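You operate a simulated robot arm through the tools that you are given. There is no shell and no other tool. Be economical: measure what you need, move in short steps, check, and stop when the job is done.

You run a simulated robot arm. Do the job below in one go: nothing can be reset, and whatever is moved stays where it is left.

## Task
Turn the red SET knob down to 6, open RELIEF, pump till the orange flag pops up, then release.
Fine: RELIEF and RELEASE all the way, and left open; leave the other levers and the white BLEED knob alone.
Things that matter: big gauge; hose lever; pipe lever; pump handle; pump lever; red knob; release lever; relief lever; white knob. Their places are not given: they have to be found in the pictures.

Only the result counts: the job must be done as asked and must still hold three seconds after the hand-in. Knocking over, shifting, dropping, spilling or breaking anything else fails it.

## Robot
A 5-joint arm with a two-finger parallel gripper, fixed in place. Base frame: the origin is at the foot of the arm, x ahead of it, y to its left, z up; the work surface is at about z = 850. Readings come in mm, degrees, newtons and seconds.
It reaches about 1134 mm from its shoulder. Its first joint turns from -149.0 to 149.0 degrees. Payload 1.57 kg.
The tool frame sits at the grasp point between the pads (the TCP): z along the fingers, y along the line on which they close. The tips reach 30 mm beyond it. The gripper opens to 110 mm. The fingers are 24 mm wide and 12 mm thick; the gripper's body (48 by 112 mm) begins 78 mm behind the TCP.
Orientation is that of the tool frame in the base frame, as a unit quaternion [x, y, z, w]. With the fingers straight down and closing along the base's y, the tool's x points along the base's -x, its y along +y and its z along -z.

## Interface
- The arm moves only by the tool drive_tool. Its argument "increments" is a list of rows, each a list of 7 numbers: the shift along the base's x, y, z in mm, then the turn, a rotation vector about the base's x, y, z in degrees, then the gripper command, from -1 (fully open) to 1 (shut), values between in proportion. In form: [[tx, ty, tz, ax, ay, az, claw], ...]. A call has 1 to 8 rows; each row shifts and turns the commanded pose from where the row before left it. A row lasts 0.2 s, in which the tool goes at most 50 mm and 8.6 degrees; a call with a longer step from one row to the next is refused whole, and so is a gripper value outside its range. A pose out of reach is approached as far as the arm can. The call stops where the force on the tool passes 40 N (or 10 N more than at its start, if that is more) or the arm is blocked; 0.2 s more then pass. The fingers move at their own pace (about 72 mm/s each) and stop on an object; they squeeze with about 24 N. The grip force told is the motor's: it shows also when the fingers shut on nothing. Time passes only in rows, and 0.2 s behind the last, so rows that do not move let the fingers close. The reply holds the time, the measured pose of the TCP, the force on the tool along the base axes, the opening and the grip force, in the units named above and with some noise, with the torque about the TCP (base axes, N m) and any sound that the robot's microphone picked up, and new pictures: "views" is both (left out), scene, wrist or none.
- Cameras (640 x 400 px; columns grow to the right, rows downward): "scene" is fixed at [218.3, 501.1, 1702.9]; the picture's right is [-0.60, -0.80, 0.00], its down [-0.56, 0.42, -0.71] and it looks along [0.57, -0.43, -0.70] (base axes); focal length 325 px, centre (320, 200). "wrist" rides on the gripper at [70, 16, -141] in the tool frame; the picture's right is [-0.23, 0.97, 0.00], its down [-0.86, -0.20, -0.48] and it looks along [-0.47, -0.11, 0.88] (tool axes); focal length 222 px, centre (320, 200).
- raise_lower(by): slides the trunk up (or, below 0, down) by that many mm; the arm rides with it, the base frame stays. It gives what a move gives, with no picture.
- probe_pixels(camera, pixels): for up to 12 pixels [column, row] of the newest picture of that camera ("zoom" is the newest enlarged one), the place [x, y, z] in the base frame of the surface seen there, good to about 3 mm. No time passes.
- inspect(camera, box): a new picture of the part [left, top, right, bottom] of that camera's present view, enlarged. No time passes.
- close_job(): hands the job in; it is judged then, once.

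Keep the steps short. Do not move on a guess: measure, check each grasp and each placing, and mend mistakes. In all there are 80 turns and 200 pictures (those below and enlarged ones count). Leave the gripper open and the arm clear of the work at the hand-in unless told otherwise, and finish with a single line.

The tools are called after "Call:" by a JSON object that holds its "fn" and its "kwargs". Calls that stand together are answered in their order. drive_tool: Moves the arm, as the interface text tells. Its arguments: {"type":"object","properties":{"increments":{"type":"array"},"views":{"type":"string","enum":["both","scene","wrist","none"]}},"required":["increments"]} The other tools are called the same way: raise_lower (by) slides the trunk up or down; probe_pixels (camera, pixels) gives the place of the surface under pixels of a picture; inspect (camera, box) takes an enlarged picture of a part of a camera's view; close_job () hands the job in.

At the start:

```text
t: 0.0
ee_pos: [659.1, 166.4, 1224.4]
orientation: [0.0, 1.0, 0.0, -0.001]
ft_force: [0.6, -0.6, 0.7]
torque: [0.02, 0.0, 0.0]
gripper_width: 110.1
gripper_force: 0.0
trunk travel left (down, up): [-958.0, 12.0]
```

scene: 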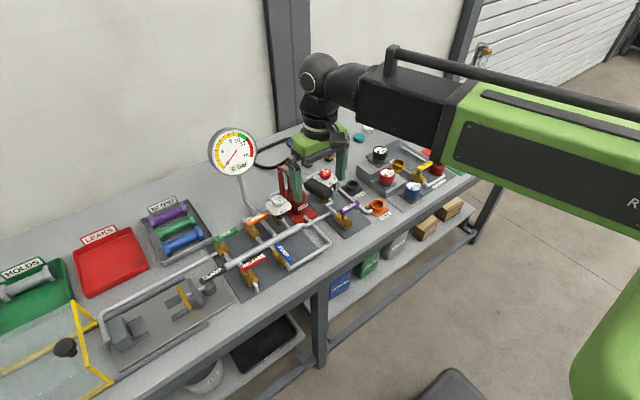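
wrist: 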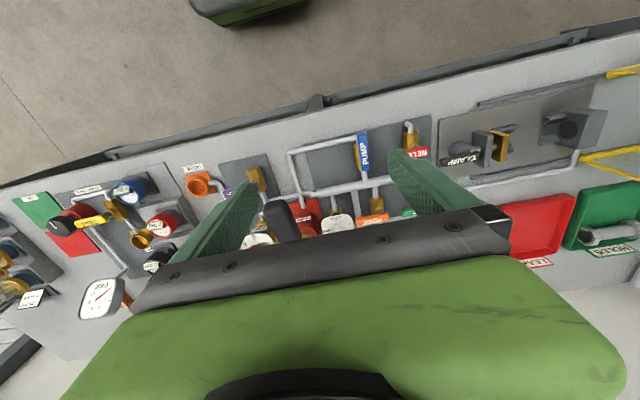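

I see a bench with a gauge, pump and valves. I'll enlarge the parts in the middle of the scene and in the wrist view.

Call:
{"fn": "inspect", "kwargs": {"camera": "scene", "box": [190, 120, 350, 300]}}

Call:
{"fn": "inspect", "kwargs": {"camera": "scene", "box": [310, 110, 470, 240]}}

Call:
{"fn": "inspect", "kwargs": {"camera": "wrist", "box": [0, 140, 240, 340]}}

Call:
{"fn": "inspect", "kwargs": {"camera": "wrist", "box": [220, 90, 460, 260]}}

```text
2.22 times, centred on (270, 210) of scene
```

zoom: 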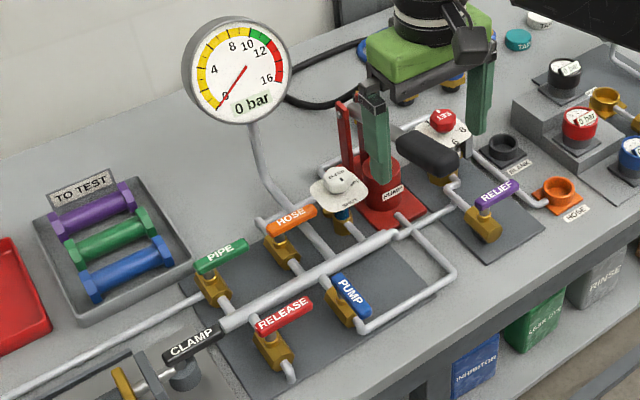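

```text
3.08 times, centred on (390, 175) of scene
```

zoom: 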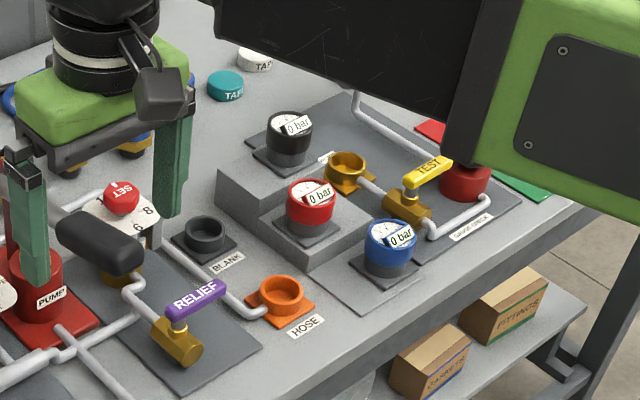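

```text
2.00 times, centred on (120, 240) of wrist
```

zoom: 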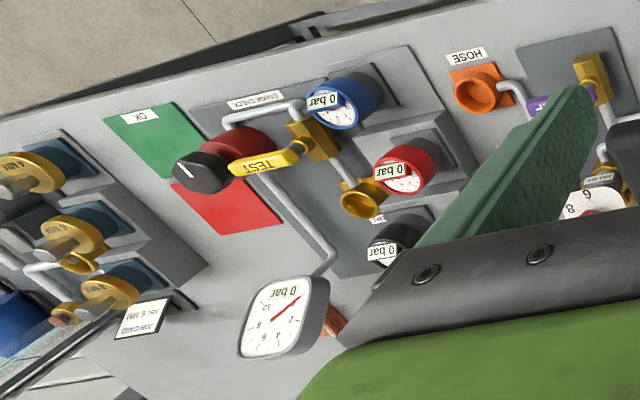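

```text
2.35 times, centred on (340, 175) of wrist
```

zoom: 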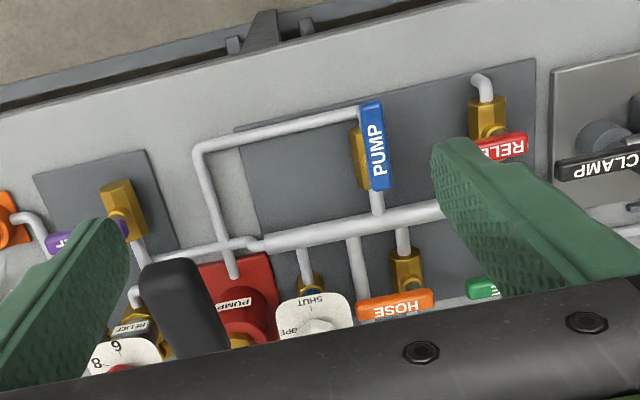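

The levers RELIEF, RELEASE, HOSE and PIPE lie across their pipes, and PUMP lies along its pipe. I'll measure the main parts in the scene picture.

Call:
{"fn": "probe_pixels", "kwargs": {"camera": "scene", "pixels": [[340, 210], [355, 204], [345, 225], [325, 173], [318, 186], [296, 203], [252, 257], [264, 253], [259, 273], [277, 255], [285, 250], [257, 217]]}}

Call:
{"fn": "inspect", "kwargs": {"camera": "scene", "box": [280, 150, 370, 240]}}

```text
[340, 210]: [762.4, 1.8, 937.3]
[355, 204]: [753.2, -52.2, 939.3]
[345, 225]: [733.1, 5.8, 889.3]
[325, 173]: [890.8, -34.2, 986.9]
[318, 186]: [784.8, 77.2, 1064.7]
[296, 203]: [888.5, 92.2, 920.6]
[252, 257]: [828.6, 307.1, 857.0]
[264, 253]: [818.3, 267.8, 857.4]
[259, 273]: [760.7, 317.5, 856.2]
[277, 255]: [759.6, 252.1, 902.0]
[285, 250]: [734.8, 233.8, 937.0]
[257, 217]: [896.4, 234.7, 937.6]
```

```text
4.44 times, centred on (325, 195) of scene
```

zoom: 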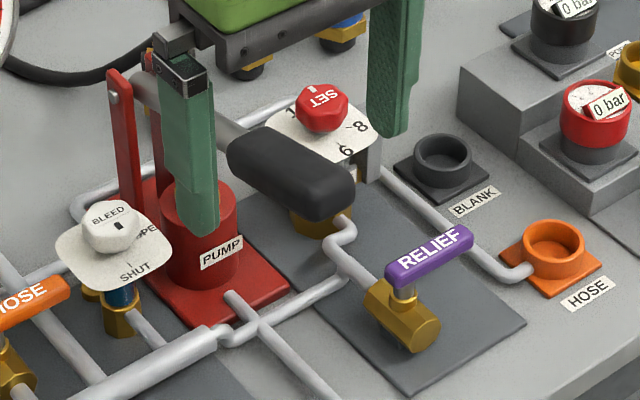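

The gripper hides part of the pump and dial. I'll back the tool off toward the base to clear the view.

Call:
{"fn": "drive_tool", "kwargs": {"increments": [[-40, 0, 20, 0, 0, 0, -1], [-40, 0, 20, 0, 0, 0, -1], [-40, 0, 20, 0, 0, 0, -1], [-40, 0, 10, 0, 0, 0, -1], [-40, 0, 0, 0, 0, 0, -1], [-40, 0, 0, 0, 0, 0, -1]]}}

Call:
{"fn": "inspect", "kwargs": {"camera": "scene", "box": [280, 130, 370, 240]}}

Call:
{"fn": "inspect", "kwargs": {"camera": "scene", "box": [200, 120, 300, 210]}}

Call:
{"fn": "inspect", "kwargs": {"camera": "scene", "box": [200, 200, 330, 300]}}

```text
t: 1.4
ee_pos: [536.1, 192.5, 1224.4]
orientation: [-0.001, 1.0, -0.001, -0.002]
ft_force: [0.3, -0.6, -0.3]
torque: [-0.03, -0.03, 0.01]
gripper_width: 109.9
gripper_force: 0.1
out of reach, approached as far as the arm can: row 1, 2, 3, 4, 5, 6
trunk travel left (down, up): [-958.0, 12.0]
```

scene: 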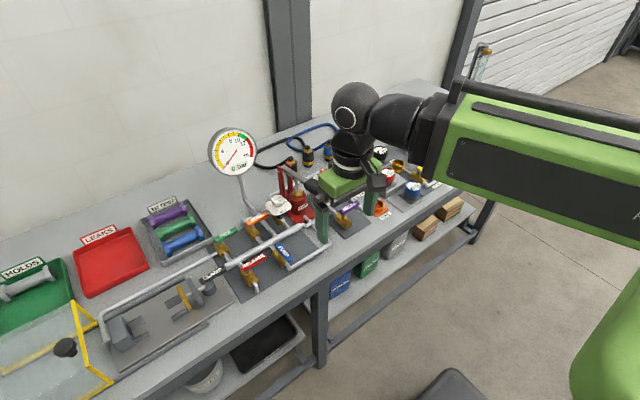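
wrist: 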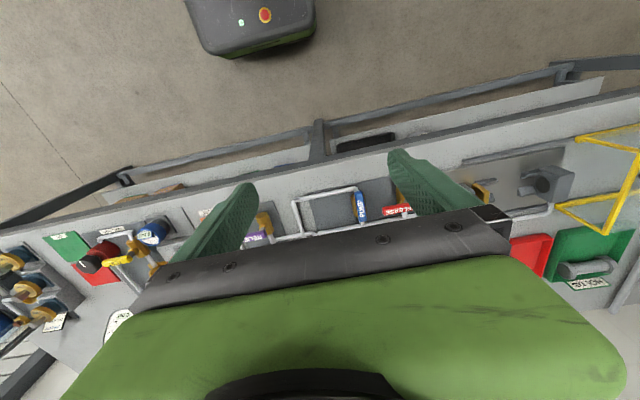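

```text
3.64 times, centred on (325, 185) of scene
```

zoom: 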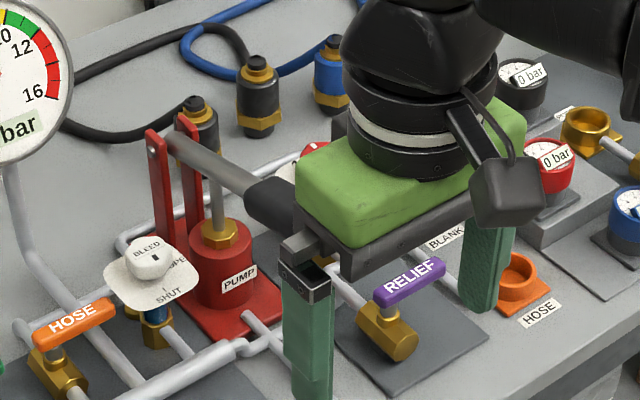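

```text
4.44 times, centred on (250, 165) of scene
```

zoom: 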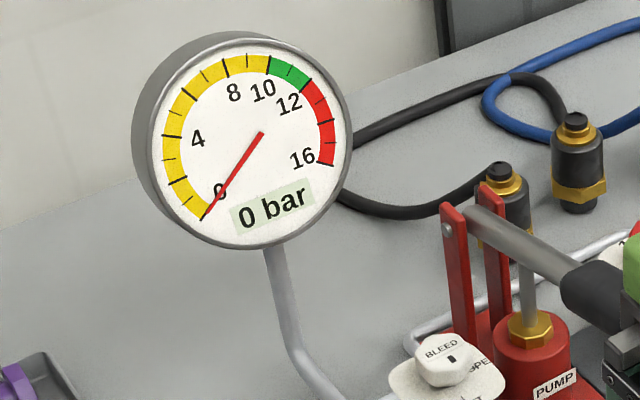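

```text
4.00 times, centred on (265, 250) of scene
```

zoom: 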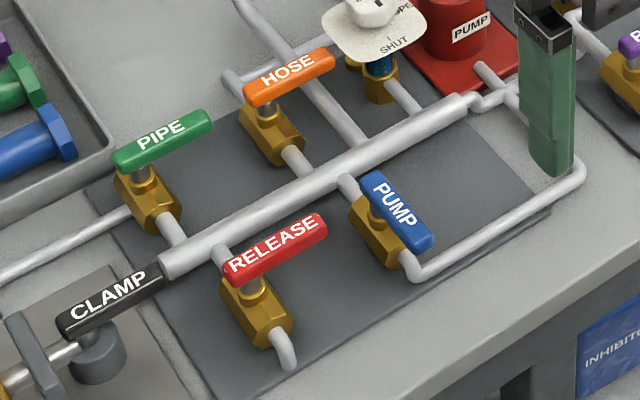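

The tool still covers the knob. I'll swing it to the right (−y) and forward so the scene camera sees the pump and SET dial.

Call:
{"fn": "drive_tool", "kwargs": {"increments": [[10, -50, 0, 0, 0, 0, -1], [10, -49, 0, 0, 0, 0, -1], [10, -49, 0, 0, 0, 0, -1], [10, -49, 0, 0, 0, 0, -1], [10, -49, 0, 0, 0, 0, -1], [10, -49, 0, 0, 0, 0, -1], [10, -49, 0, 0, 0, 0, -1], [10, -49, 0, 0, 0, 0, -1]]}}

Call:
{"fn": "inspect", "kwargs": {"camera": "scene", "box": [280, 130, 370, 240]}}

```text
refused: row 1 steps farther than a row can; nothing moved
```

```text
3.64 times, centred on (325, 185) of scene
```

zoom: 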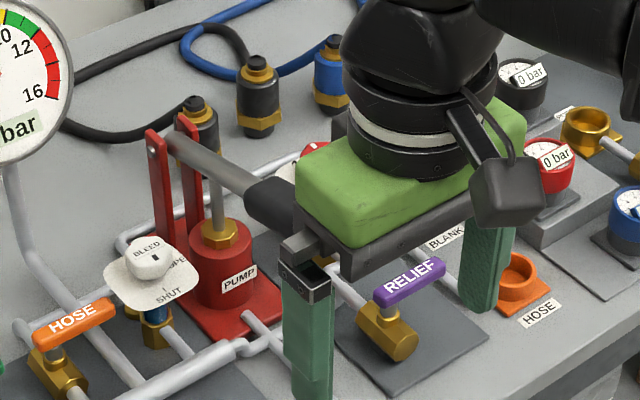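

A row was slightly too long. I'll redo it with smaller steps.

Call:
{"fn": "drive_tool", "kwargs": {"increments": [[20, -42, 0, 0, 0, 0, -1], [20, -42, 0, 0, 0, 0, -1], [20, -42, 0, 0, 0, 0, -1], [20, -42, 0, 0, 0, 0, -1], [20, -42, 0, 0, 0, 0, -1], [20, -42, 0, 0, 0, 0, -1], [20, -42, 0, 0, 0, 0, -1], [20, -42, 0, 0, 0, 0, -1]]}}

Call:
{"fn": "inspect", "kwargs": {"camera": "scene", "box": [280, 130, 370, 240]}}

```text
t: 3.2
ee_pos: [701.7, -143.9, 1224.9]
orientation: [0.0, 1.0, 0.0, -0.001]
ft_force: [1.0, 0.0, -0.4]
torque: [0.02, -0.02, -0.02]
gripper_width: 110.0
gripper_force: 0.1
trunk travel left (down, up): [-958.0, 12.0]
```

scene: 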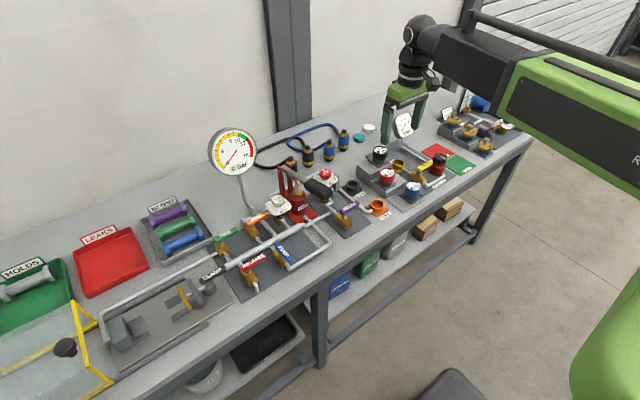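
wrist: 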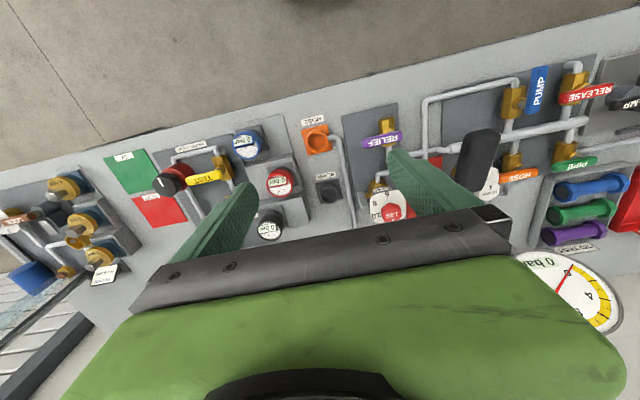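

```text
3.64 times, centred on (325, 185) of scene
```

zoom: 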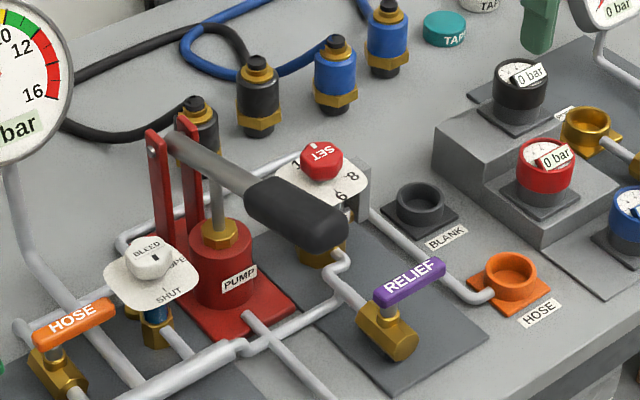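

Now both cameras see the knob. I'll enlarge the dial and measure points on it, the handle and the levers.

Call:
{"fn": "inspect", "kwargs": {"camera": "wrist", "box": [340, 100, 520, 230]}}

Call:
{"fn": "inspect", "kwargs": {"camera": "scene", "box": [300, 155, 350, 190]}}

Call:
{"fn": "probe_pixels", "kwargs": {"camera": "scene", "pixels": [[325, 173], [320, 173], [331, 173], [316, 181], [333, 184], [370, 181], [335, 191], [320, 187], [305, 177], [298, 172], [287, 172], [302, 205]]}}

Call:
{"fn": "probe_pixels", "kwargs": {"camera": "wrist", "pixels": [[393, 210], [364, 144], [383, 141], [400, 138], [387, 125], [480, 160], [487, 132], [560, 98], [584, 94], [606, 88], [571, 80], [540, 80]]}}

```text
3.08 times, centred on (430, 165) of wrist
```

zoom: 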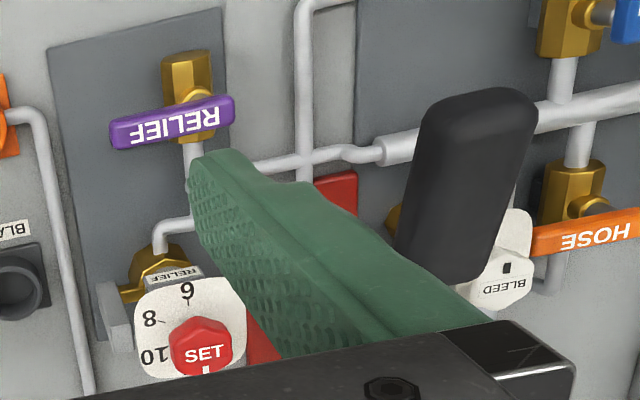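

```text
11.43 times, centred on (325, 172) of scene
```

zoom: 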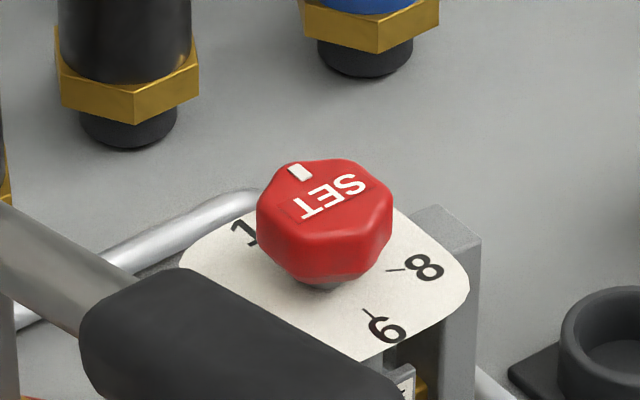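

```text
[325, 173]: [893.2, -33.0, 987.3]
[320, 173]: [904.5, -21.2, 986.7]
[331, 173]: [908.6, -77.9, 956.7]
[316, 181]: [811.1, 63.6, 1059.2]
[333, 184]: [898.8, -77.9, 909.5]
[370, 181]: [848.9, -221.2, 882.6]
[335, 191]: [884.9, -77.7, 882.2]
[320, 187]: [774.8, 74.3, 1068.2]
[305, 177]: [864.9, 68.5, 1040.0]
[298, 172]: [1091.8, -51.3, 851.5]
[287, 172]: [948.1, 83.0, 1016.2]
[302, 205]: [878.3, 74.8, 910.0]
```

```text
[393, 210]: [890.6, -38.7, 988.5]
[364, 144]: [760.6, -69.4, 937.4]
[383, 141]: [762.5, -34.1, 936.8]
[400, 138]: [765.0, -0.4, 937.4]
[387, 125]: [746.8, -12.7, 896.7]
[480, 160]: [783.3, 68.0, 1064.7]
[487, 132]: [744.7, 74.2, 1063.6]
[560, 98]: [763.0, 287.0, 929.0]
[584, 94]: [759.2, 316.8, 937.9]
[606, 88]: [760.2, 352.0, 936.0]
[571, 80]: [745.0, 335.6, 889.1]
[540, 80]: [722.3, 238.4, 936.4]
```

The bench lines up with the base axes. I'll measure the dial marks in the enlarged picture (newest: scene knob) to get the angles.

Call:
{"fn": "probe_pixels", "kwargs": {"camera": "zoom", "pixels": [[298, 172], [290, 182], [330, 180], [350, 200], [262, 200], [390, 195], [330, 245], [368, 312], [396, 270], [380, 328], [428, 265], [242, 232]]}}

Call:
{"fn": "inspect", "kwargs": {"camera": "wrist", "box": [370, 170, 430, 220]}}

```text
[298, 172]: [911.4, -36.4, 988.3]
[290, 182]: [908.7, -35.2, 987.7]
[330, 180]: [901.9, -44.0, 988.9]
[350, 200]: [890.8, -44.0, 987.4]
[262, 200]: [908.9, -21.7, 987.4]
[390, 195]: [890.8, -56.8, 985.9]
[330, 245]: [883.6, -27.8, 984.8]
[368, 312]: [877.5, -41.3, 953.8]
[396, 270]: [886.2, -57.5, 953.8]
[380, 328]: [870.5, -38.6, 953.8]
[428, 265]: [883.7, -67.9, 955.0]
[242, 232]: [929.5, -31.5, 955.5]
```

```text
8.00 times, centred on (400, 195) of wrist
```

zoom: 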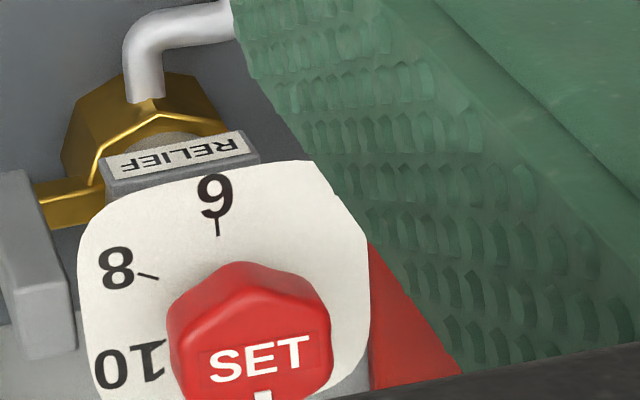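

Mark points to +x (about 12). The 6 tick is toward −x, and 8 is at about −115°. So the way down is 180° clockwise from above. Knob centre is about (895, −37), top z 988, plate z 954. I'll go above it with the claw partly open.

Call:
{"fn": "drive_tool", "kwargs": {"increments": [[35, 18, 0, 0, 0, 0, -0.1], [40, 22, 0, 0, 0, 0, -0.1], [40, 22, -10, 0, 0, 0, -0.1], [40, 22, -20, 0, 0, 0, -0.1], [38, 22.5, -30, 0, 0, 0, -0.1], [0, 0, -40, 0, 0, 0, -0.1], [0, 0, -25, 0, 0, 0, -0.1]]}}

Call:
{"fn": "inspect", "kwargs": {"camera": "scene", "box": [280, 110, 380, 200]}}

```text
refused: row 5 steps farther than a row can; nothing moved
```

```text
4.44 times, centred on (330, 155) of scene
```

zoom: 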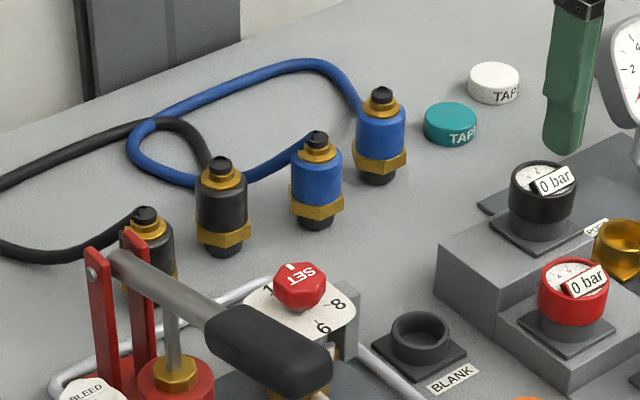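

One row was too long again. I'll use smaller ones.

Call:
{"fn": "drive_tool", "kwargs": {"increments": [[38, 21, 0, 0, 0, 0, -0.1], [40, 22, 0, 0, 0, 0, -0.1], [40, 22, -10, 0, 0, 0, -0.1], [40, 22, -15, 0, 0, 0, -0.1], [35, 20, -25, 0, 0, 0, -0.1], [0, 0, -40, 0, 0, 0, -0.1], [0, 0, -40, 0, 0, 0, -0.1]]}}

Call:
{"fn": "inspect", "kwargs": {"camera": "scene", "box": [280, 110, 380, 200]}}

```text
t: 4.8
ee_pos: [891.8, -34.7, 1224.8]
orientation: [-0.001, 1.0, 0.0, -0.001]
ft_force: [0.3, -0.3, 0.3]
torque: [0.0, 0.01, 0.0]
gripper_width: 60.3
gripper_force: 0.0
out of reach, approached as far as the arm can: row 2, 3, 4, 5, 6, 7
trunk travel left (down, up): [-958.0, 12.0]
```

scene: 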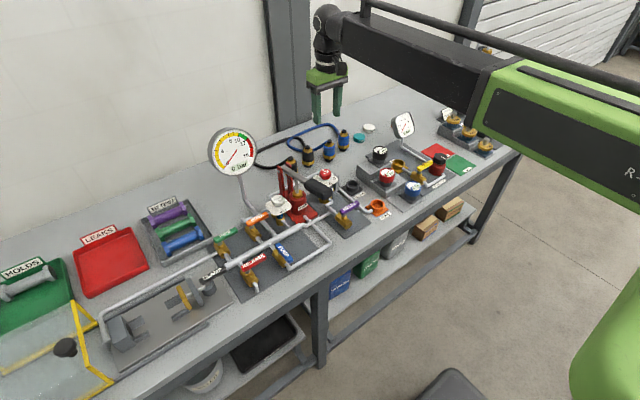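
wrist: 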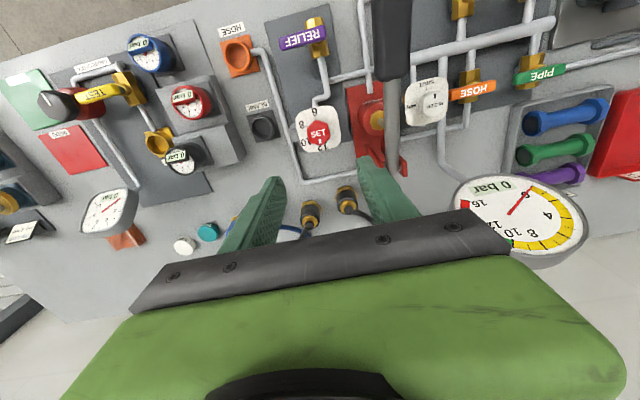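

```text
4.44 times, centred on (330, 155) of scene
```

zoom: 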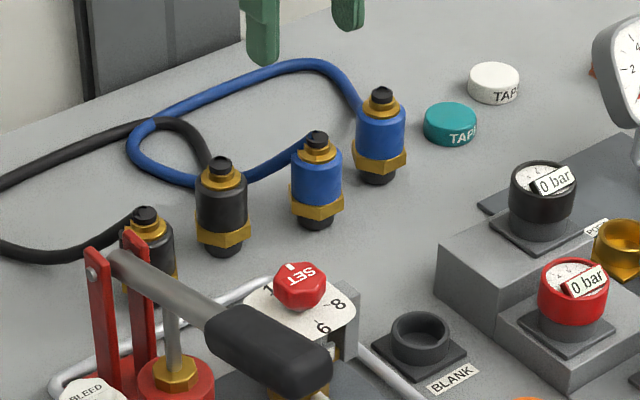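

The arm can't reach lower at this trunk height. This view is good for the dial, so I'll enlarge it, then lower the trunk a little.

Call:
{"fn": "inspect", "kwargs": {"camera": "wrist", "box": [280, 90, 360, 160]}}

Call:
{"fn": "raise_lower", "kwargs": {"by": -100}}

```text
5.71 times, centred on (320, 125) of wrist
```

zoom: 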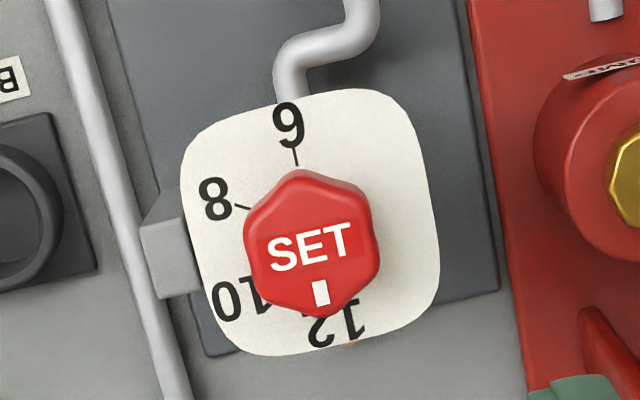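

```text
t: 6.1
ee_pos: [889.4, -35.6, 1125.5]
orientation: [0.0, 1.0, 0.0, 0.0]
ft_force: [-0.8, 0.5, -0.5]
torque: [0.0, 0.03, 0.01]
gripper_width: 60.3
gripper_force: 0.0
trunk travel left (down, up): [-858.0, 112.0]
```

The mark points at 12, and the knob's flats face ±y, which suits the claw. I'll lower another 85 mm so the tips stop just above the knob.

Call:
{"fn": "raise_lower", "kwargs": {"by": -85}}

Call:
{"fn": "drive_tool", "kwargs": {"increments": [[3, -2, 0, 0, 0, 0, -0.1]]}}

Call:
{"fn": "inspect", "kwargs": {"camera": "scene", "box": [290, 130, 370, 200]}}

```text
t: 7.3
ee_pos: [891.5, -36.2, 1040.0]
orientation: [0.0, 1.0, 0.0, 0.0]
ft_force: [-0.1, -0.4, 0.3]
torque: [0.0, -0.02, -0.01]
gripper_width: 60.5
gripper_force: 0.0
trunk travel left (down, up): [-773.0, 197.0]
```

```text
t: 7.7
ee_pos: [894.1, -38.4, 1040.5]
orientation: [0.001, 1.0, 0.0, 0.0]
ft_force: [-0.1, 0.1, -0.8]
torque: [-0.03, 0.02, 0.02]
gripper_width: 60.4
gripper_force: 0.1
trunk travel left (down, up): [-773.0, 197.0]
```

scene: 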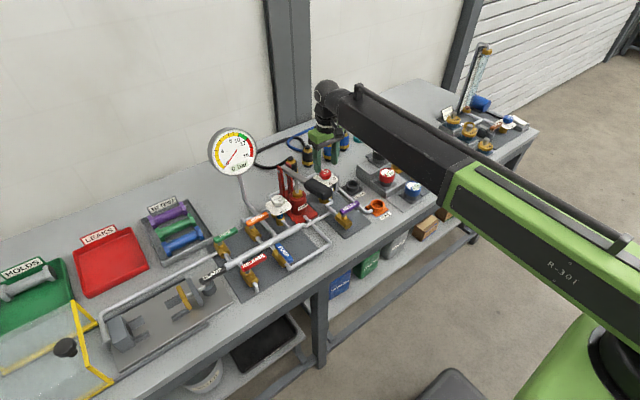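
wrist: 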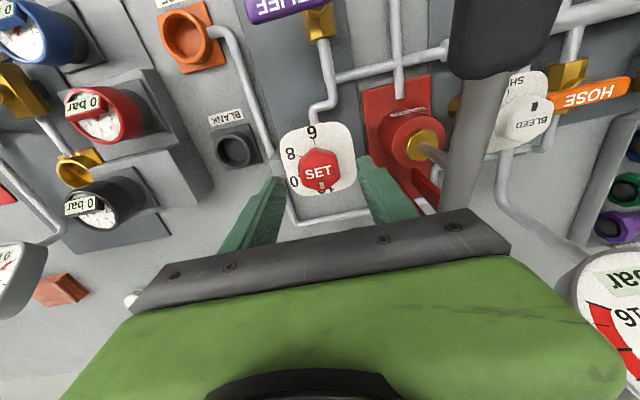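

```text
5.71 times, centred on (330, 165) of scene
```

zoom: 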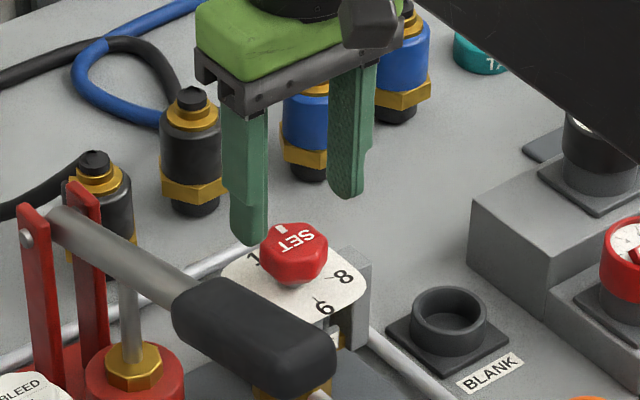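

The fingers straddle the knob, tips just above it. I'll check the knob centre from the wrist picture.

Call:
{"fn": "inspect", "kwargs": {"camera": "wrist", "box": [275, 115, 365, 205]}}

Call:
{"fn": "probe_pixels", "kwargs": {"camera": "wrist", "pixels": [[302, 163], [303, 182], [336, 160], [338, 178], [318, 150], [323, 190], [322, 186], [311, 138]]}}

```text
4.44 times, centred on (320, 160) of wrist
```

zoom: 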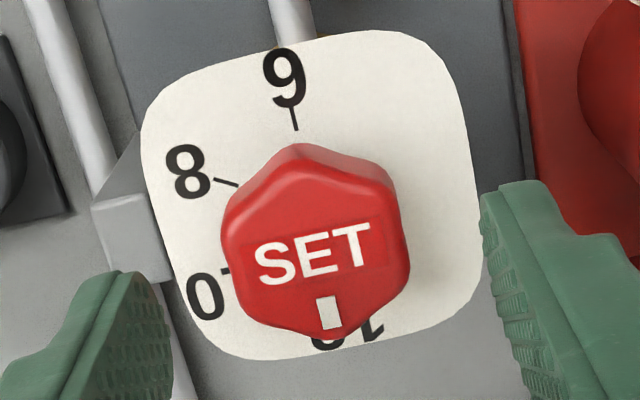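

```text
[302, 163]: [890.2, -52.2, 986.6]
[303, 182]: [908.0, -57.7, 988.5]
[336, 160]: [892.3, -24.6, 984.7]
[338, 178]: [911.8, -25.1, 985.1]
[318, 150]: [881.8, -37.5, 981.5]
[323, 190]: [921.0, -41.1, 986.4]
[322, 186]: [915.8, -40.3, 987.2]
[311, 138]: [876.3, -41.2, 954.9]
```

Knob centre is about (900, −40). I'll shift there, go down to z 992, and close gently.

Call:
{"fn": "drive_tool", "kwargs": {"increments": [[6, -2, -10, 0, 0, 0, -0.1], [0, 0, -20, 0, 0, 0, -0.1], [0, 0, -17, 0, 0, 0, -0.1], [0, 0, 0, 0, 0, 0, 1], [0, 0, 0, 0, 0, 0, 1], [0, 0, 0, 0, 0, 0, 1]]}}

```text
t: 9.1
ee_pos: [900.1, -38.7, 1039.5]
orientation: [0.0, 1.0, 0.0, 0.0]
ft_force: [0.1, 0.3, 0.1]
torque: [-0.02, 0.0, 0.04]
gripper_width: 0.0
gripper_force: 21.5
out of reach, approached as far as the arm can: row 1, 2, 3
trunk travel left (down, up): [-773.0, 197.0]
```

scene: 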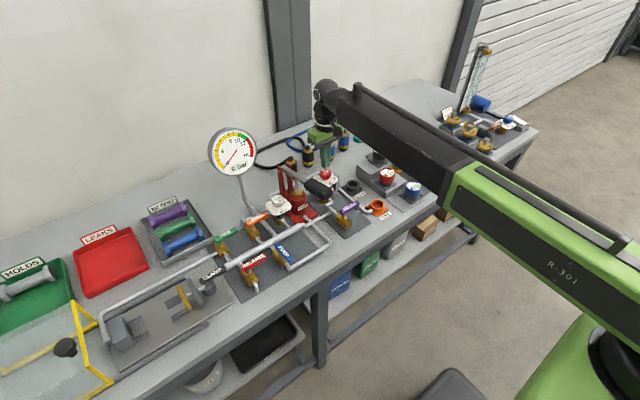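
wrist: 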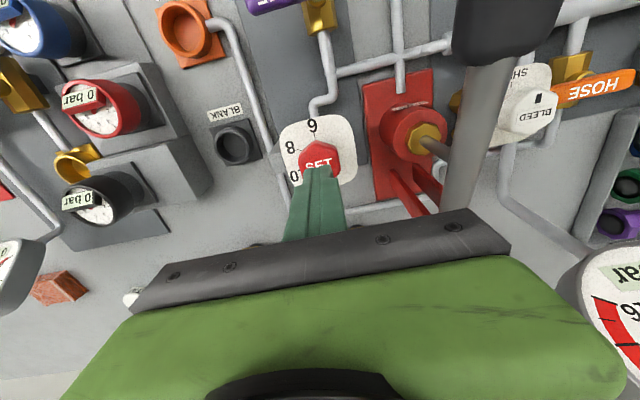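

The arm is at the low end of its range at this trunk height. I'll reopen, raise the tool 150 mm, then lower the trunk 150 mm so there is slack.

Call:
{"fn": "drive_tool", "kwargs": {"increments": [[0, 0, 40, 0, 0, 0, -0.1], [0, 0, 40, 0, 0, 0, -0.1], [0, 0, 40, 0, 0, 0, -0.1], [0, 0, 40, 0, 0, 0, -0.1]], "views": "none"}}

Call:
{"fn": "raise_lower", "kwargs": {"by": -150}}

```text
t: 10.1
ee_pos: [900.2, -40.2, 1040.6]
orientation: [0.0, 1.0, 0.0, 0.0]
ft_force: [-0.1, 0.1, 0.4]
torque: [0.0, -0.02, -0.01]
gripper_width: 60.4
gripper_force: 0.0
out of reach, approached as far as the arm can: row 1, 2, 3, 4
trunk travel left (down, up): [-773.0, 197.0]
```

```text
t: 11.6
ee_pos: [900.2, -39.5, 908.9]
orientation: [0.0, 1.0, 0.0, 0.004]
ft_force: [-10.9, 1.7, 18.8]
torque: [-0.08, -0.92, 0.0]
gripper_width: 60.5
gripper_force: 0.0
trunk travel left (down, up): [-640.0, 330.0]
stopped: the force on the tool passed its limit at 211 N (the readings are from after the stop); the commanded pose is now the measured one
```

The palm seems to have pressed on something: the arm has no vertical freedom, so height comes only from the trunk. I'll look before doing anything.

Call:
{"fn": "drive_tool", "kwargs": {"increments": [[0, 0, 0, 0, 0, 0, -0.1]]}}

Call:
{"fn": "inspect", "kwargs": {"camera": "scene", "box": [290, 130, 370, 200]}}

Call:
{"fn": "inspect", "kwargs": {"camera": "wrist", "box": [220, 100, 420, 260]}}

```text
t: 11.9
ee_pos: [901.3, -40.5, 909.4]
orientation: [0.0, 1.0, 0.0, 0.005]
ft_force: [-10.6, 0.9, 19.2]
torque: [-0.04, -0.85, 0.02]
gripper_width: 60.4
gripper_force: 0.0
trunk travel left (down, up): [-640.0, 330.0]
```

scene: 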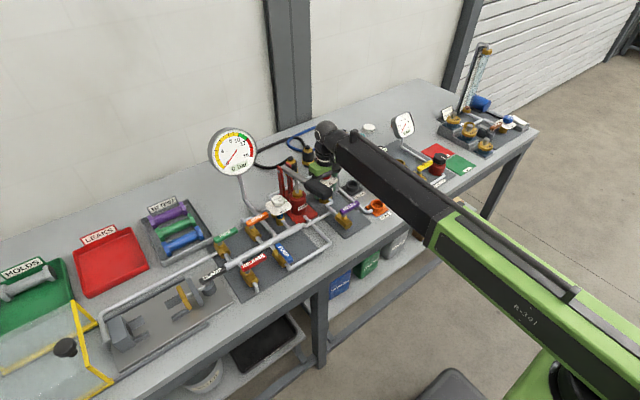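
wrist: 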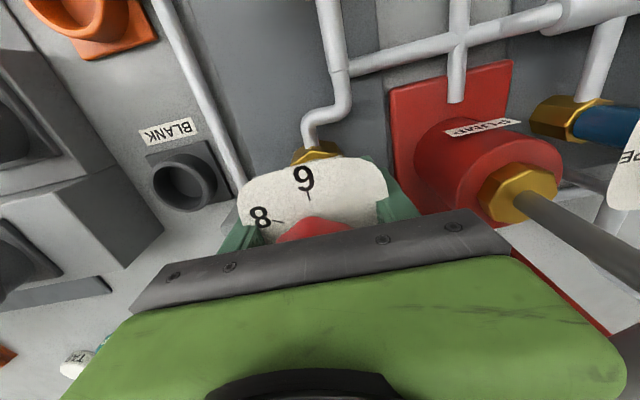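

```text
5.71 times, centred on (330, 165) of scene
```

zoom: 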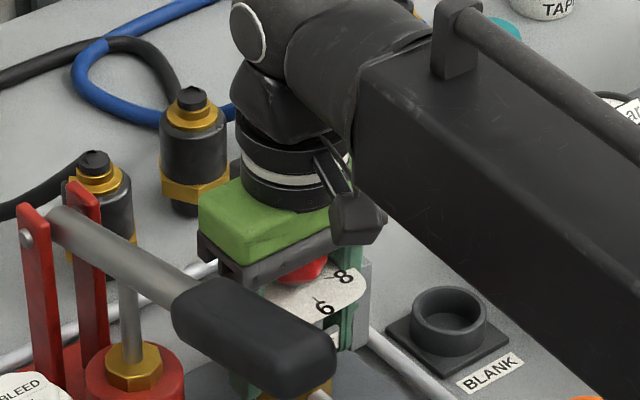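

```text
2.50 times, centred on (320, 180) of wrist
```

zoom: 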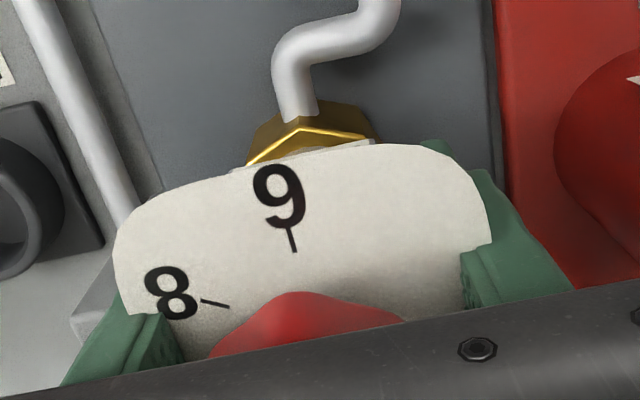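

The fingers straddle the dial and the palm rests on the knob top. Nothing looks shifted. I'll raise the trunk 80 mm to put the TCP near z 990.

Call:
{"fn": "raise_lower", "kwargs": {"by": 80}}

Call:
{"fn": "inspect", "kwargs": {"camera": "wrist", "box": [240, 100, 400, 240]}}

Call:
{"fn": "inspect", "kwargs": {"camera": "scene", "box": [290, 130, 370, 200]}}

```text
t: 13.1
ee_pos: [903.4, -40.2, 986.8]
orientation: [-0.001, 1.0, 0.0, 0.003]
ft_force: [1.1, -0.1, 0.6]
torque: [0.01, -0.02, -0.01]
gripper_width: 60.8
gripper_force: 0.1
trunk travel left (down, up): [-720.0, 250.0]
```

```text
2.86 times, centred on (320, 170) of wrist
```

zoom: 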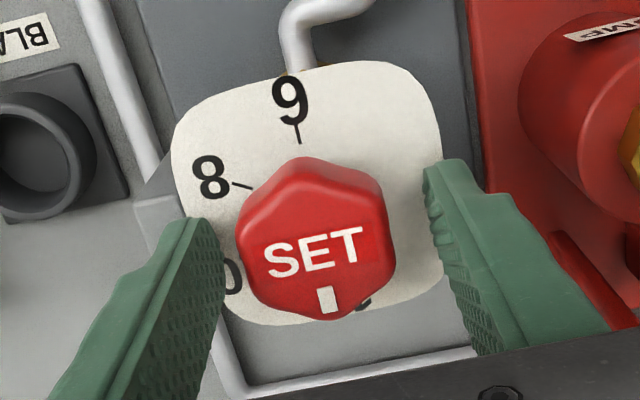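

```text
5.71 times, centred on (330, 165) of scene
```

zoom: 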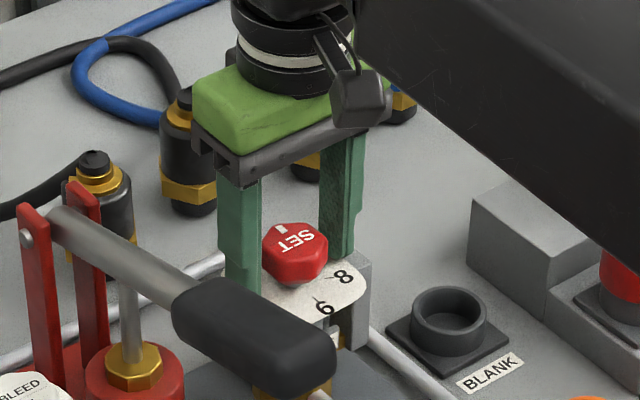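

The claw straddles the knob correctly. I'll close on it.

Call:
{"fn": "drive_tool", "kwargs": {"increments": [[-2, 0, 0, 0, 0, 0, 0.3], [0, 0, 0, 0, 0, 0, 1], [0, 0, 0, 0, 0, 0, 1]], "views": "none"}}

```text
t: 13.9
ee_pos: [901.8, -38.7, 985.3]
orientation: [0.0, 1.0, 0.0, 0.003]
ft_force: [5.0, -0.4, 2.9]
torque: [0.0, -0.31, -0.02]
gripper_width: 39.3
gripper_force: 44.9
trunk travel left (down, up): [-720.0, 250.0]
```

Gripped at 39 mm. Now I turn clockwise 64° in 8 rows.

Call:
{"fn": "drive_tool", "kwargs": {"increments": [[0, 0, 0, 0, 0, -8, 1], [0, 0, 0, 0, 0, -8, 1], [0, 0, 0, 0, 0, -8, 1], [0, 0, 0, 0, 0, -8, 1], [0, 0, 0, 0, 0, -8, 1], [0, 0, 0, 0, 0, -8, 1], [0, 0, 0, 0, 0, -8, 1], [0, 0, 0, 0, 0, -8, 1]], "views": "scene"}}

Call:
{"fn": "inspect", "kwargs": {"camera": "scene", "box": [290, 130, 370, 200]}}

Call:
{"fn": "inspect", "kwargs": {"camera": "wrist", "box": [240, 100, 400, 240]}}

```text
t: 15.7
ee_pos: [901.1, -42.2, 985.7]
orientation: [0.531, 0.847, -0.002, 0.002]
ft_force: [2.4, -13.6, 1.0]
torque: [-0.54, -0.41, -0.03]
gripper_width: 39.5
gripper_force: 45.2
trunk travel left (down, up): [-720.0, 250.0]
```

scene: 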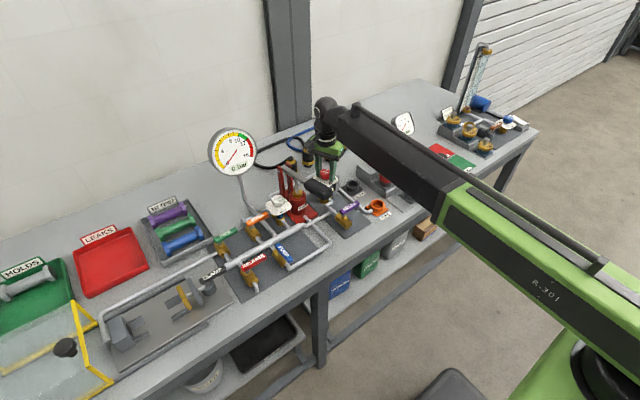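

```text
5.71 times, centred on (330, 165) of scene
```

zoom: 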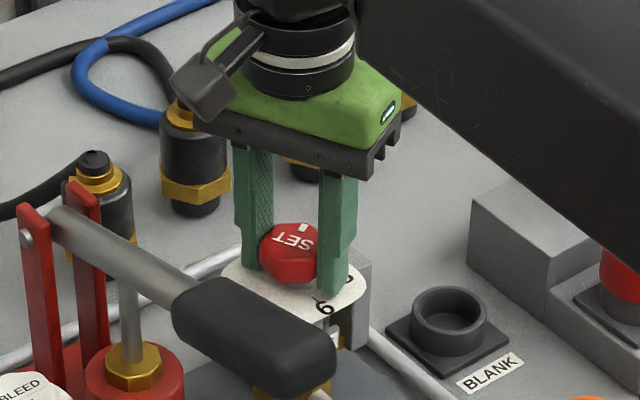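

```text
2.86 times, centred on (320, 170) of wrist
```

zoom: 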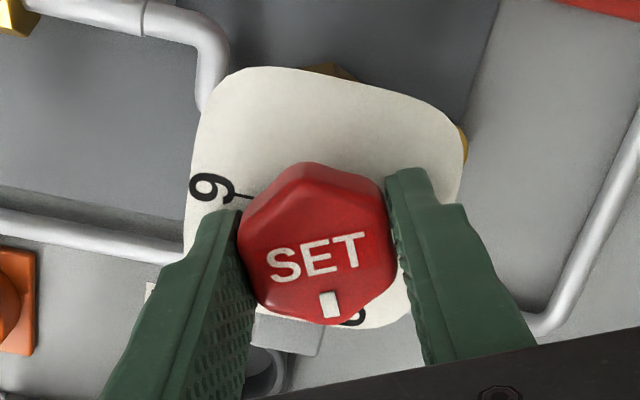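

The knob follows; the mark is now near 10. A small side force suggests I'm off centre, so I shift 2 mm to −y and turn another 64°.

Call:
{"fn": "drive_tool", "kwargs": {"increments": [[0, -2, 0, 0, 0, -8, 1], [0, 0, 0, 0, 0, -8, 1], [0, 0, 0, 0, 0, -8, 1], [0, 0, 0, 0, 0, -8, 1], [0, 0, 0, 0, 0, -8, 1], [0, 0, 0, 0, 0, -8, 1], [0, 0, 0, 0, 0, -8, 1], [0, 0, 0, 0, 0, -8, 1]], "views": "none"}}

Call:
{"fn": "inspect", "kwargs": {"camera": "wrist", "box": [240, 100, 400, 240]}}

```text
t: 17.4
ee_pos: [899.3, -42.1, 987.1]
orientation: [0.865, 0.502, -0.005, -0.001]
ft_force: [-7.0, -0.6, -10.0]
torque: [0.42, -0.29, 0.03]
gripper_width: 39.5
gripper_force: 44.8
trunk travel left (down, up): [-720.0, 250.0]
stopped in row 8: the force on the tool passed its limit at 41 N (the readings are from after the stop); the commanded pose is now the measured one
```

```text
2.86 times, centred on (320, 170) of wrist
```

zoom: 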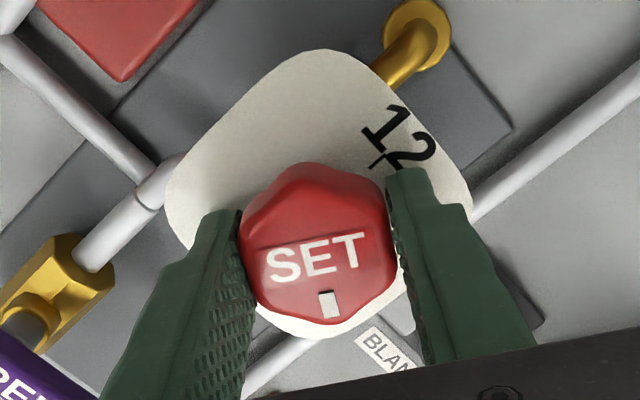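

119.8° are done. The stop seems to come from a small misalignment load. I'll continue the remaining 60° in smaller turns.

Call:
{"fn": "drive_tool", "kwargs": {"increments": [[0, 0, 0, 0, 0, -5, 1], [0, 0, 0, 0, 0, -5, 1], [0, 0, 0, 0, 0, -5, 1], [0, 0, 0, 0, 0, -5, 1], [0, 0, 0, 0, 0, -5, 1], [0, 0, 0, 0, 0, -5, 1]], "views": "none"}}

Call:
{"fn": "inspect", "kwargs": {"camera": "scene", "box": [290, 130, 370, 200]}}

```text
t: 18.8
ee_pos: [899.1, -40.9, 986.9]
orientation: [0.965, 0.261, -0.005, -0.002]
ft_force: [-18.5, 2.5, -17.0]
torque: [-0.1, 0.36, 0.0]
gripper_width: 39.6
gripper_force: 44.7
trunk travel left (down, up): [-720.0, 250.0]
```

```text
5.71 times, centred on (330, 165) of scene
```

zoom: 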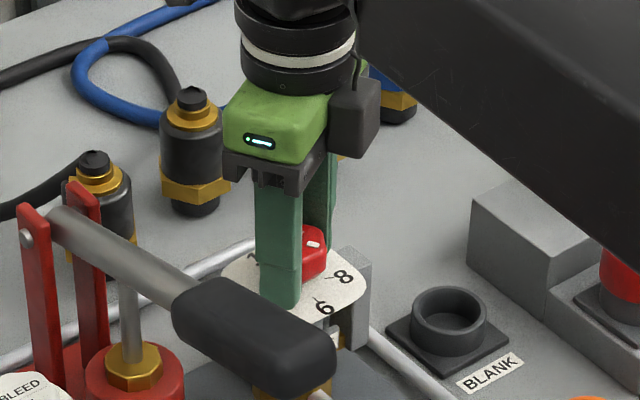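

149.8° done. There is some −x load on the tool; I shift 2 mm to −x and turn the last 30°.

Call:
{"fn": "drive_tool", "kwargs": {"increments": [[-2, 0, 0, 0, 0, -5, 1], [0, 0, 0, 0, 0, -5, 1], [0, 0, 0, 0, 0, -5, 1], [0, 0, 0, 0, 0, -5, 1], [0, 0, 0, 0, 0, -5, 1], [0, 0, 0, 0, 0, -5, 1], [0, 0, 0, 0, 0, 0, 1]], "views": "none"}}

Call:
{"fn": "inspect", "kwargs": {"camera": "wrist", "box": [240, 100, 400, 240]}}

```text
t: 20.2
ee_pos: [898.8, -41.3, 985.1]
orientation: [0.999, 0.039, -0.003, -0.014]
ft_force: [1.6, 15.1, -1.0]
torque: [0.95, 0.07, 0.04]
gripper_width: 39.5
gripper_force: 44.0
out of reach, approached as far as the arm can: row 6
trunk travel left (down, up): [-720.0, 250.0]
stopped in row 6: the force on the tool passed its limit at 43 N (the readings are from after the stop); the commanded pose is now the measured one
```

```text
2.86 times, centred on (320, 170) of wrist
```

zoom: 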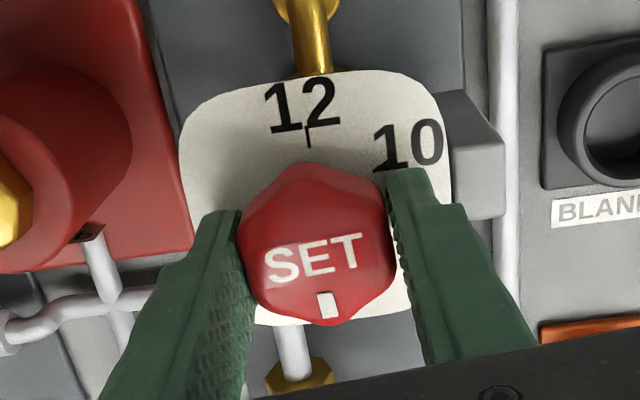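

175.5° done. I'll check the mark's position against the 6 by a tiny further turn of 4.5°.

Call:
{"fn": "drive_tool", "kwargs": {"increments": [[0, 0, 0, 0, 0, -2.5, 1], [0, 0, 0, 0, 0, -2, 1], [0, 0, 0, 0, 0, 0, 1]], "views": "none"}}

Call:
{"fn": "inspect", "kwargs": {"camera": "scene", "box": [290, 130, 370, 200]}}

```text
t: 21.0
ee_pos: [898.2, -40.3, 986.3]
orientation: [0.999, 0.037, -0.003, -0.012]
ft_force: [2.6, 24.9, -2.6]
torque: [0.31, -0.2, 0.03]
gripper_width: 39.5
gripper_force: 44.5
out of reach, approached as far as the arm can: row 2
trunk travel left (down, up): [-720.0, 250.0]
```

```text
5.71 times, centred on (330, 165) of scene
```

zoom: 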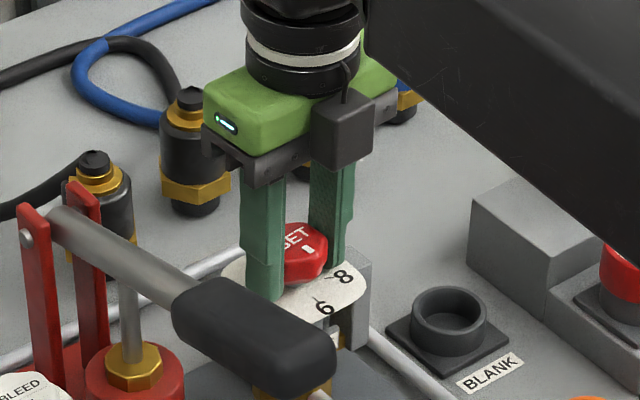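

The spin seems to have hit the end of its range near 176°. I'll open, raise by 55 mm and look at the mark.

Call:
{"fn": "drive_tool", "kwargs": {"increments": [[0, 0, 0, 0, 0, 0, -0.1], [0, 0, 0, 0, 0, 0, -0.1]], "views": "none"}}

Call:
{"fn": "raise_lower", "kwargs": {"by": 55}}

Call:
{"fn": "inspect", "kwargs": {"camera": "wrist", "box": [260, 100, 380, 210]}}

Call:
{"fn": "inspect", "kwargs": {"camera": "scene", "box": [300, 155, 350, 190]}}

```text
t: 21.6
ee_pos: [896.5, -45.8, 986.1]
orientation: [0.999, 0.035, -0.002, -0.011]
ft_force: [-0.9, -0.1, 0.0]
torque: [0.0, -0.03, 0.02]
gripper_width: 60.7
gripper_force: 0.1
trunk travel left (down, up): [-720.0, 250.0]
```

```text
t: 22.5
ee_pos: [897.7, -43.3, 1041.3]
orientation: [0.999, 0.037, -0.002, -0.012]
ft_force: [-0.1, -0.3, 0.0]
torque: [0.01, 0.03, 0.0]
gripper_width: 60.3
gripper_force: 0.0
trunk travel left (down, up): [-775.0, 195.0]
```

```text
3.64 times, centred on (320, 155) of wrist
```

zoom: 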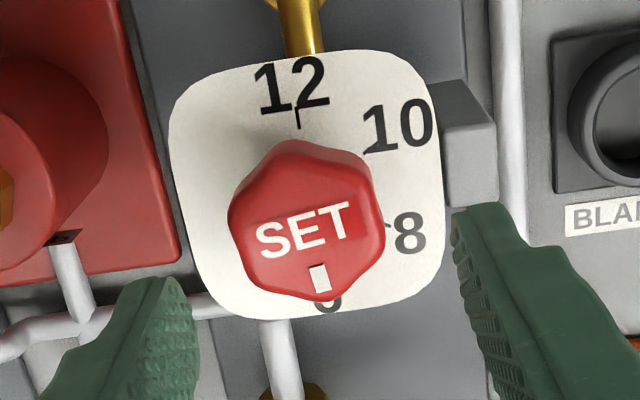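

```text
11.43 times, centred on (325, 172) of scene
```

zoom: 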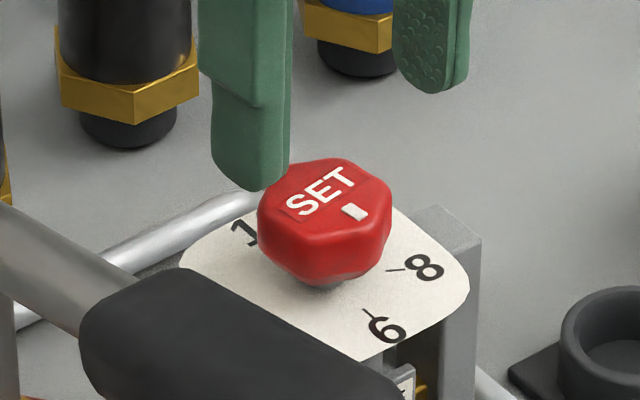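

I'll measure the mark, letters and tick positions in this enlarged picture.

Call:
{"fn": "probe_pixels", "kwargs": {"camera": "zoom", "pixels": [[355, 211], [348, 206], [362, 217], [290, 213], [352, 170], [318, 195], [370, 310], [362, 304], [405, 268], [390, 271], [382, 330]]}}

Call:
{"fn": "drive_tool", "kwargs": {"increments": [[-45, 0, 0, 0, 0, 0, -0.1], [-45, 0, 0, 0, 0, 0, -0.1]], "views": "wrist"}}

Call:
{"fn": "inspect", "kwargs": {"camera": "scene", "box": [300, 155, 350, 190]}}

```text
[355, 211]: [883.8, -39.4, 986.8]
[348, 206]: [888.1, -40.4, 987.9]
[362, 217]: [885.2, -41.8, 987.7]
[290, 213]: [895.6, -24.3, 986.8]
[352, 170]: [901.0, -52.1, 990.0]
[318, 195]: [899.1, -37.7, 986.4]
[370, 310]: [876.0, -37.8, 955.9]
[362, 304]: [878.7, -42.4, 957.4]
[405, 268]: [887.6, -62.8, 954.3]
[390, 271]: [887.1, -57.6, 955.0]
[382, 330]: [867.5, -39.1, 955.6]
```

```text
t: 23.1
ee_pos: [806.6, -41.5, 1042.9]
orientation: [0.999, 0.036, -0.003, -0.011]
ft_force: [-0.2, -0.2, 0.0]
torque: [0.0, -0.01, 0.02]
gripper_width: 60.3
gripper_force: 0.1
trunk travel left (down, up): [-775.0, 195.0]
```

wrist: 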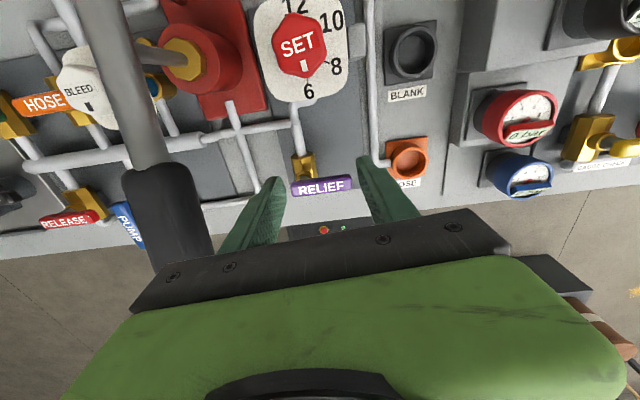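

```text
11.43 times, centred on (325, 172) of scene
```

zoom: 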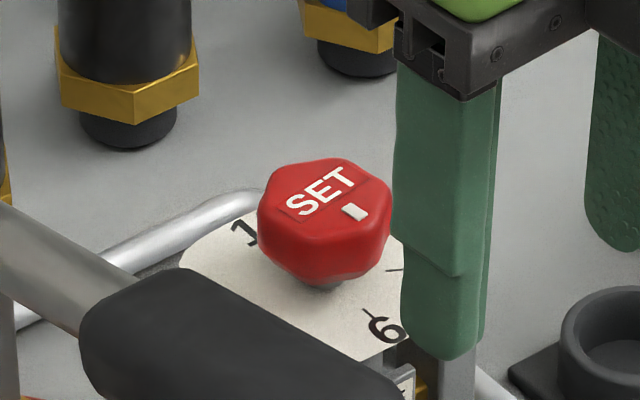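

The wrist now sees the dial with 12 and 6 both visible. I'll enlarge it to judge the mark.

Call:
{"fn": "inspect", "kwargs": {"camera": "wrist", "box": [250, 0, 360, 105]}}

```text
3.81 times, centred on (305, 52) of wrist
```

zoom: 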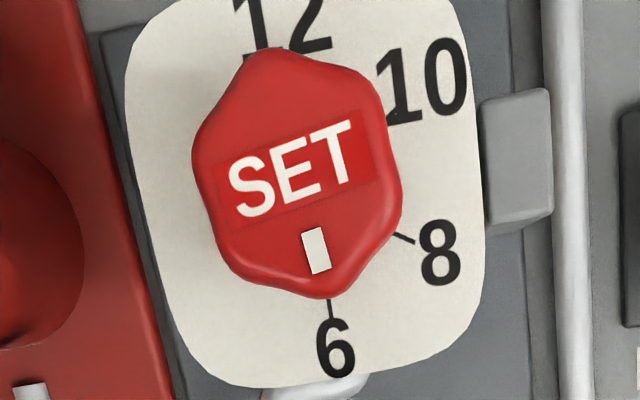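

The mark is about 4–6° short of 6 (toward 8). I'll go back over the knob, unwind the tool by 60° so it fits the next flats, then re-grip.

Call:
{"fn": "drive_tool", "kwargs": {"increments": [[46, 0, 0, 0, 0, 8, -0.1], [46.5, 0, 0, 0, 0, 8, -0.1], [0, 0, 0, 0, 0, 8, -0.1], [0, 0, 0, 0, 0, 8, -0.1], [0, 0, 0, 0, 0, 8, -0.1], [0, 0, 0, 0, 0, 8, -0.1], [0, 0, 0, 0, 0, 8, -0.1], [0, 0, 0, 0, 0, 4, -0.1]], "views": "wrist"}}

Call:
{"fn": "inspect", "kwargs": {"camera": "wrist", "box": [260, 100, 380, 210]}}

```text
t: 24.9
ee_pos: [900.6, -44.9, 1040.9]
orientation: [0.846, 0.533, -0.009, -0.008]
ft_force: [-1.2, 0.3, 0.1]
torque: [0.0, -0.03, 0.0]
gripper_width: 60.4
gripper_force: 0.1
trunk travel left (down, up): [-775.0, 195.0]
```

wrist: 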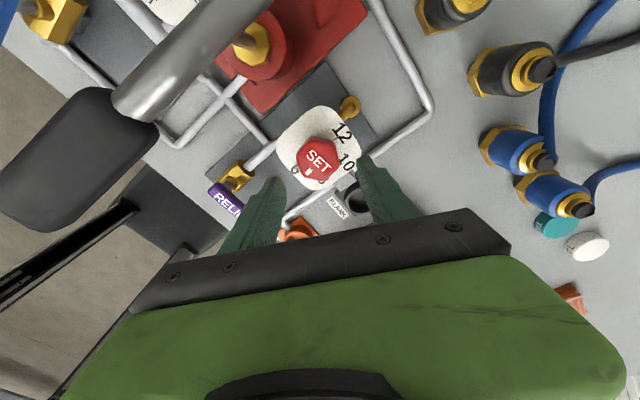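

```text
3.64 times, centred on (320, 155) of wrist
```

zoom: 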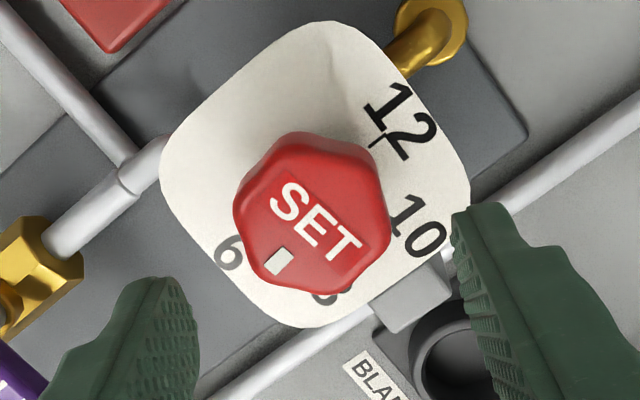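

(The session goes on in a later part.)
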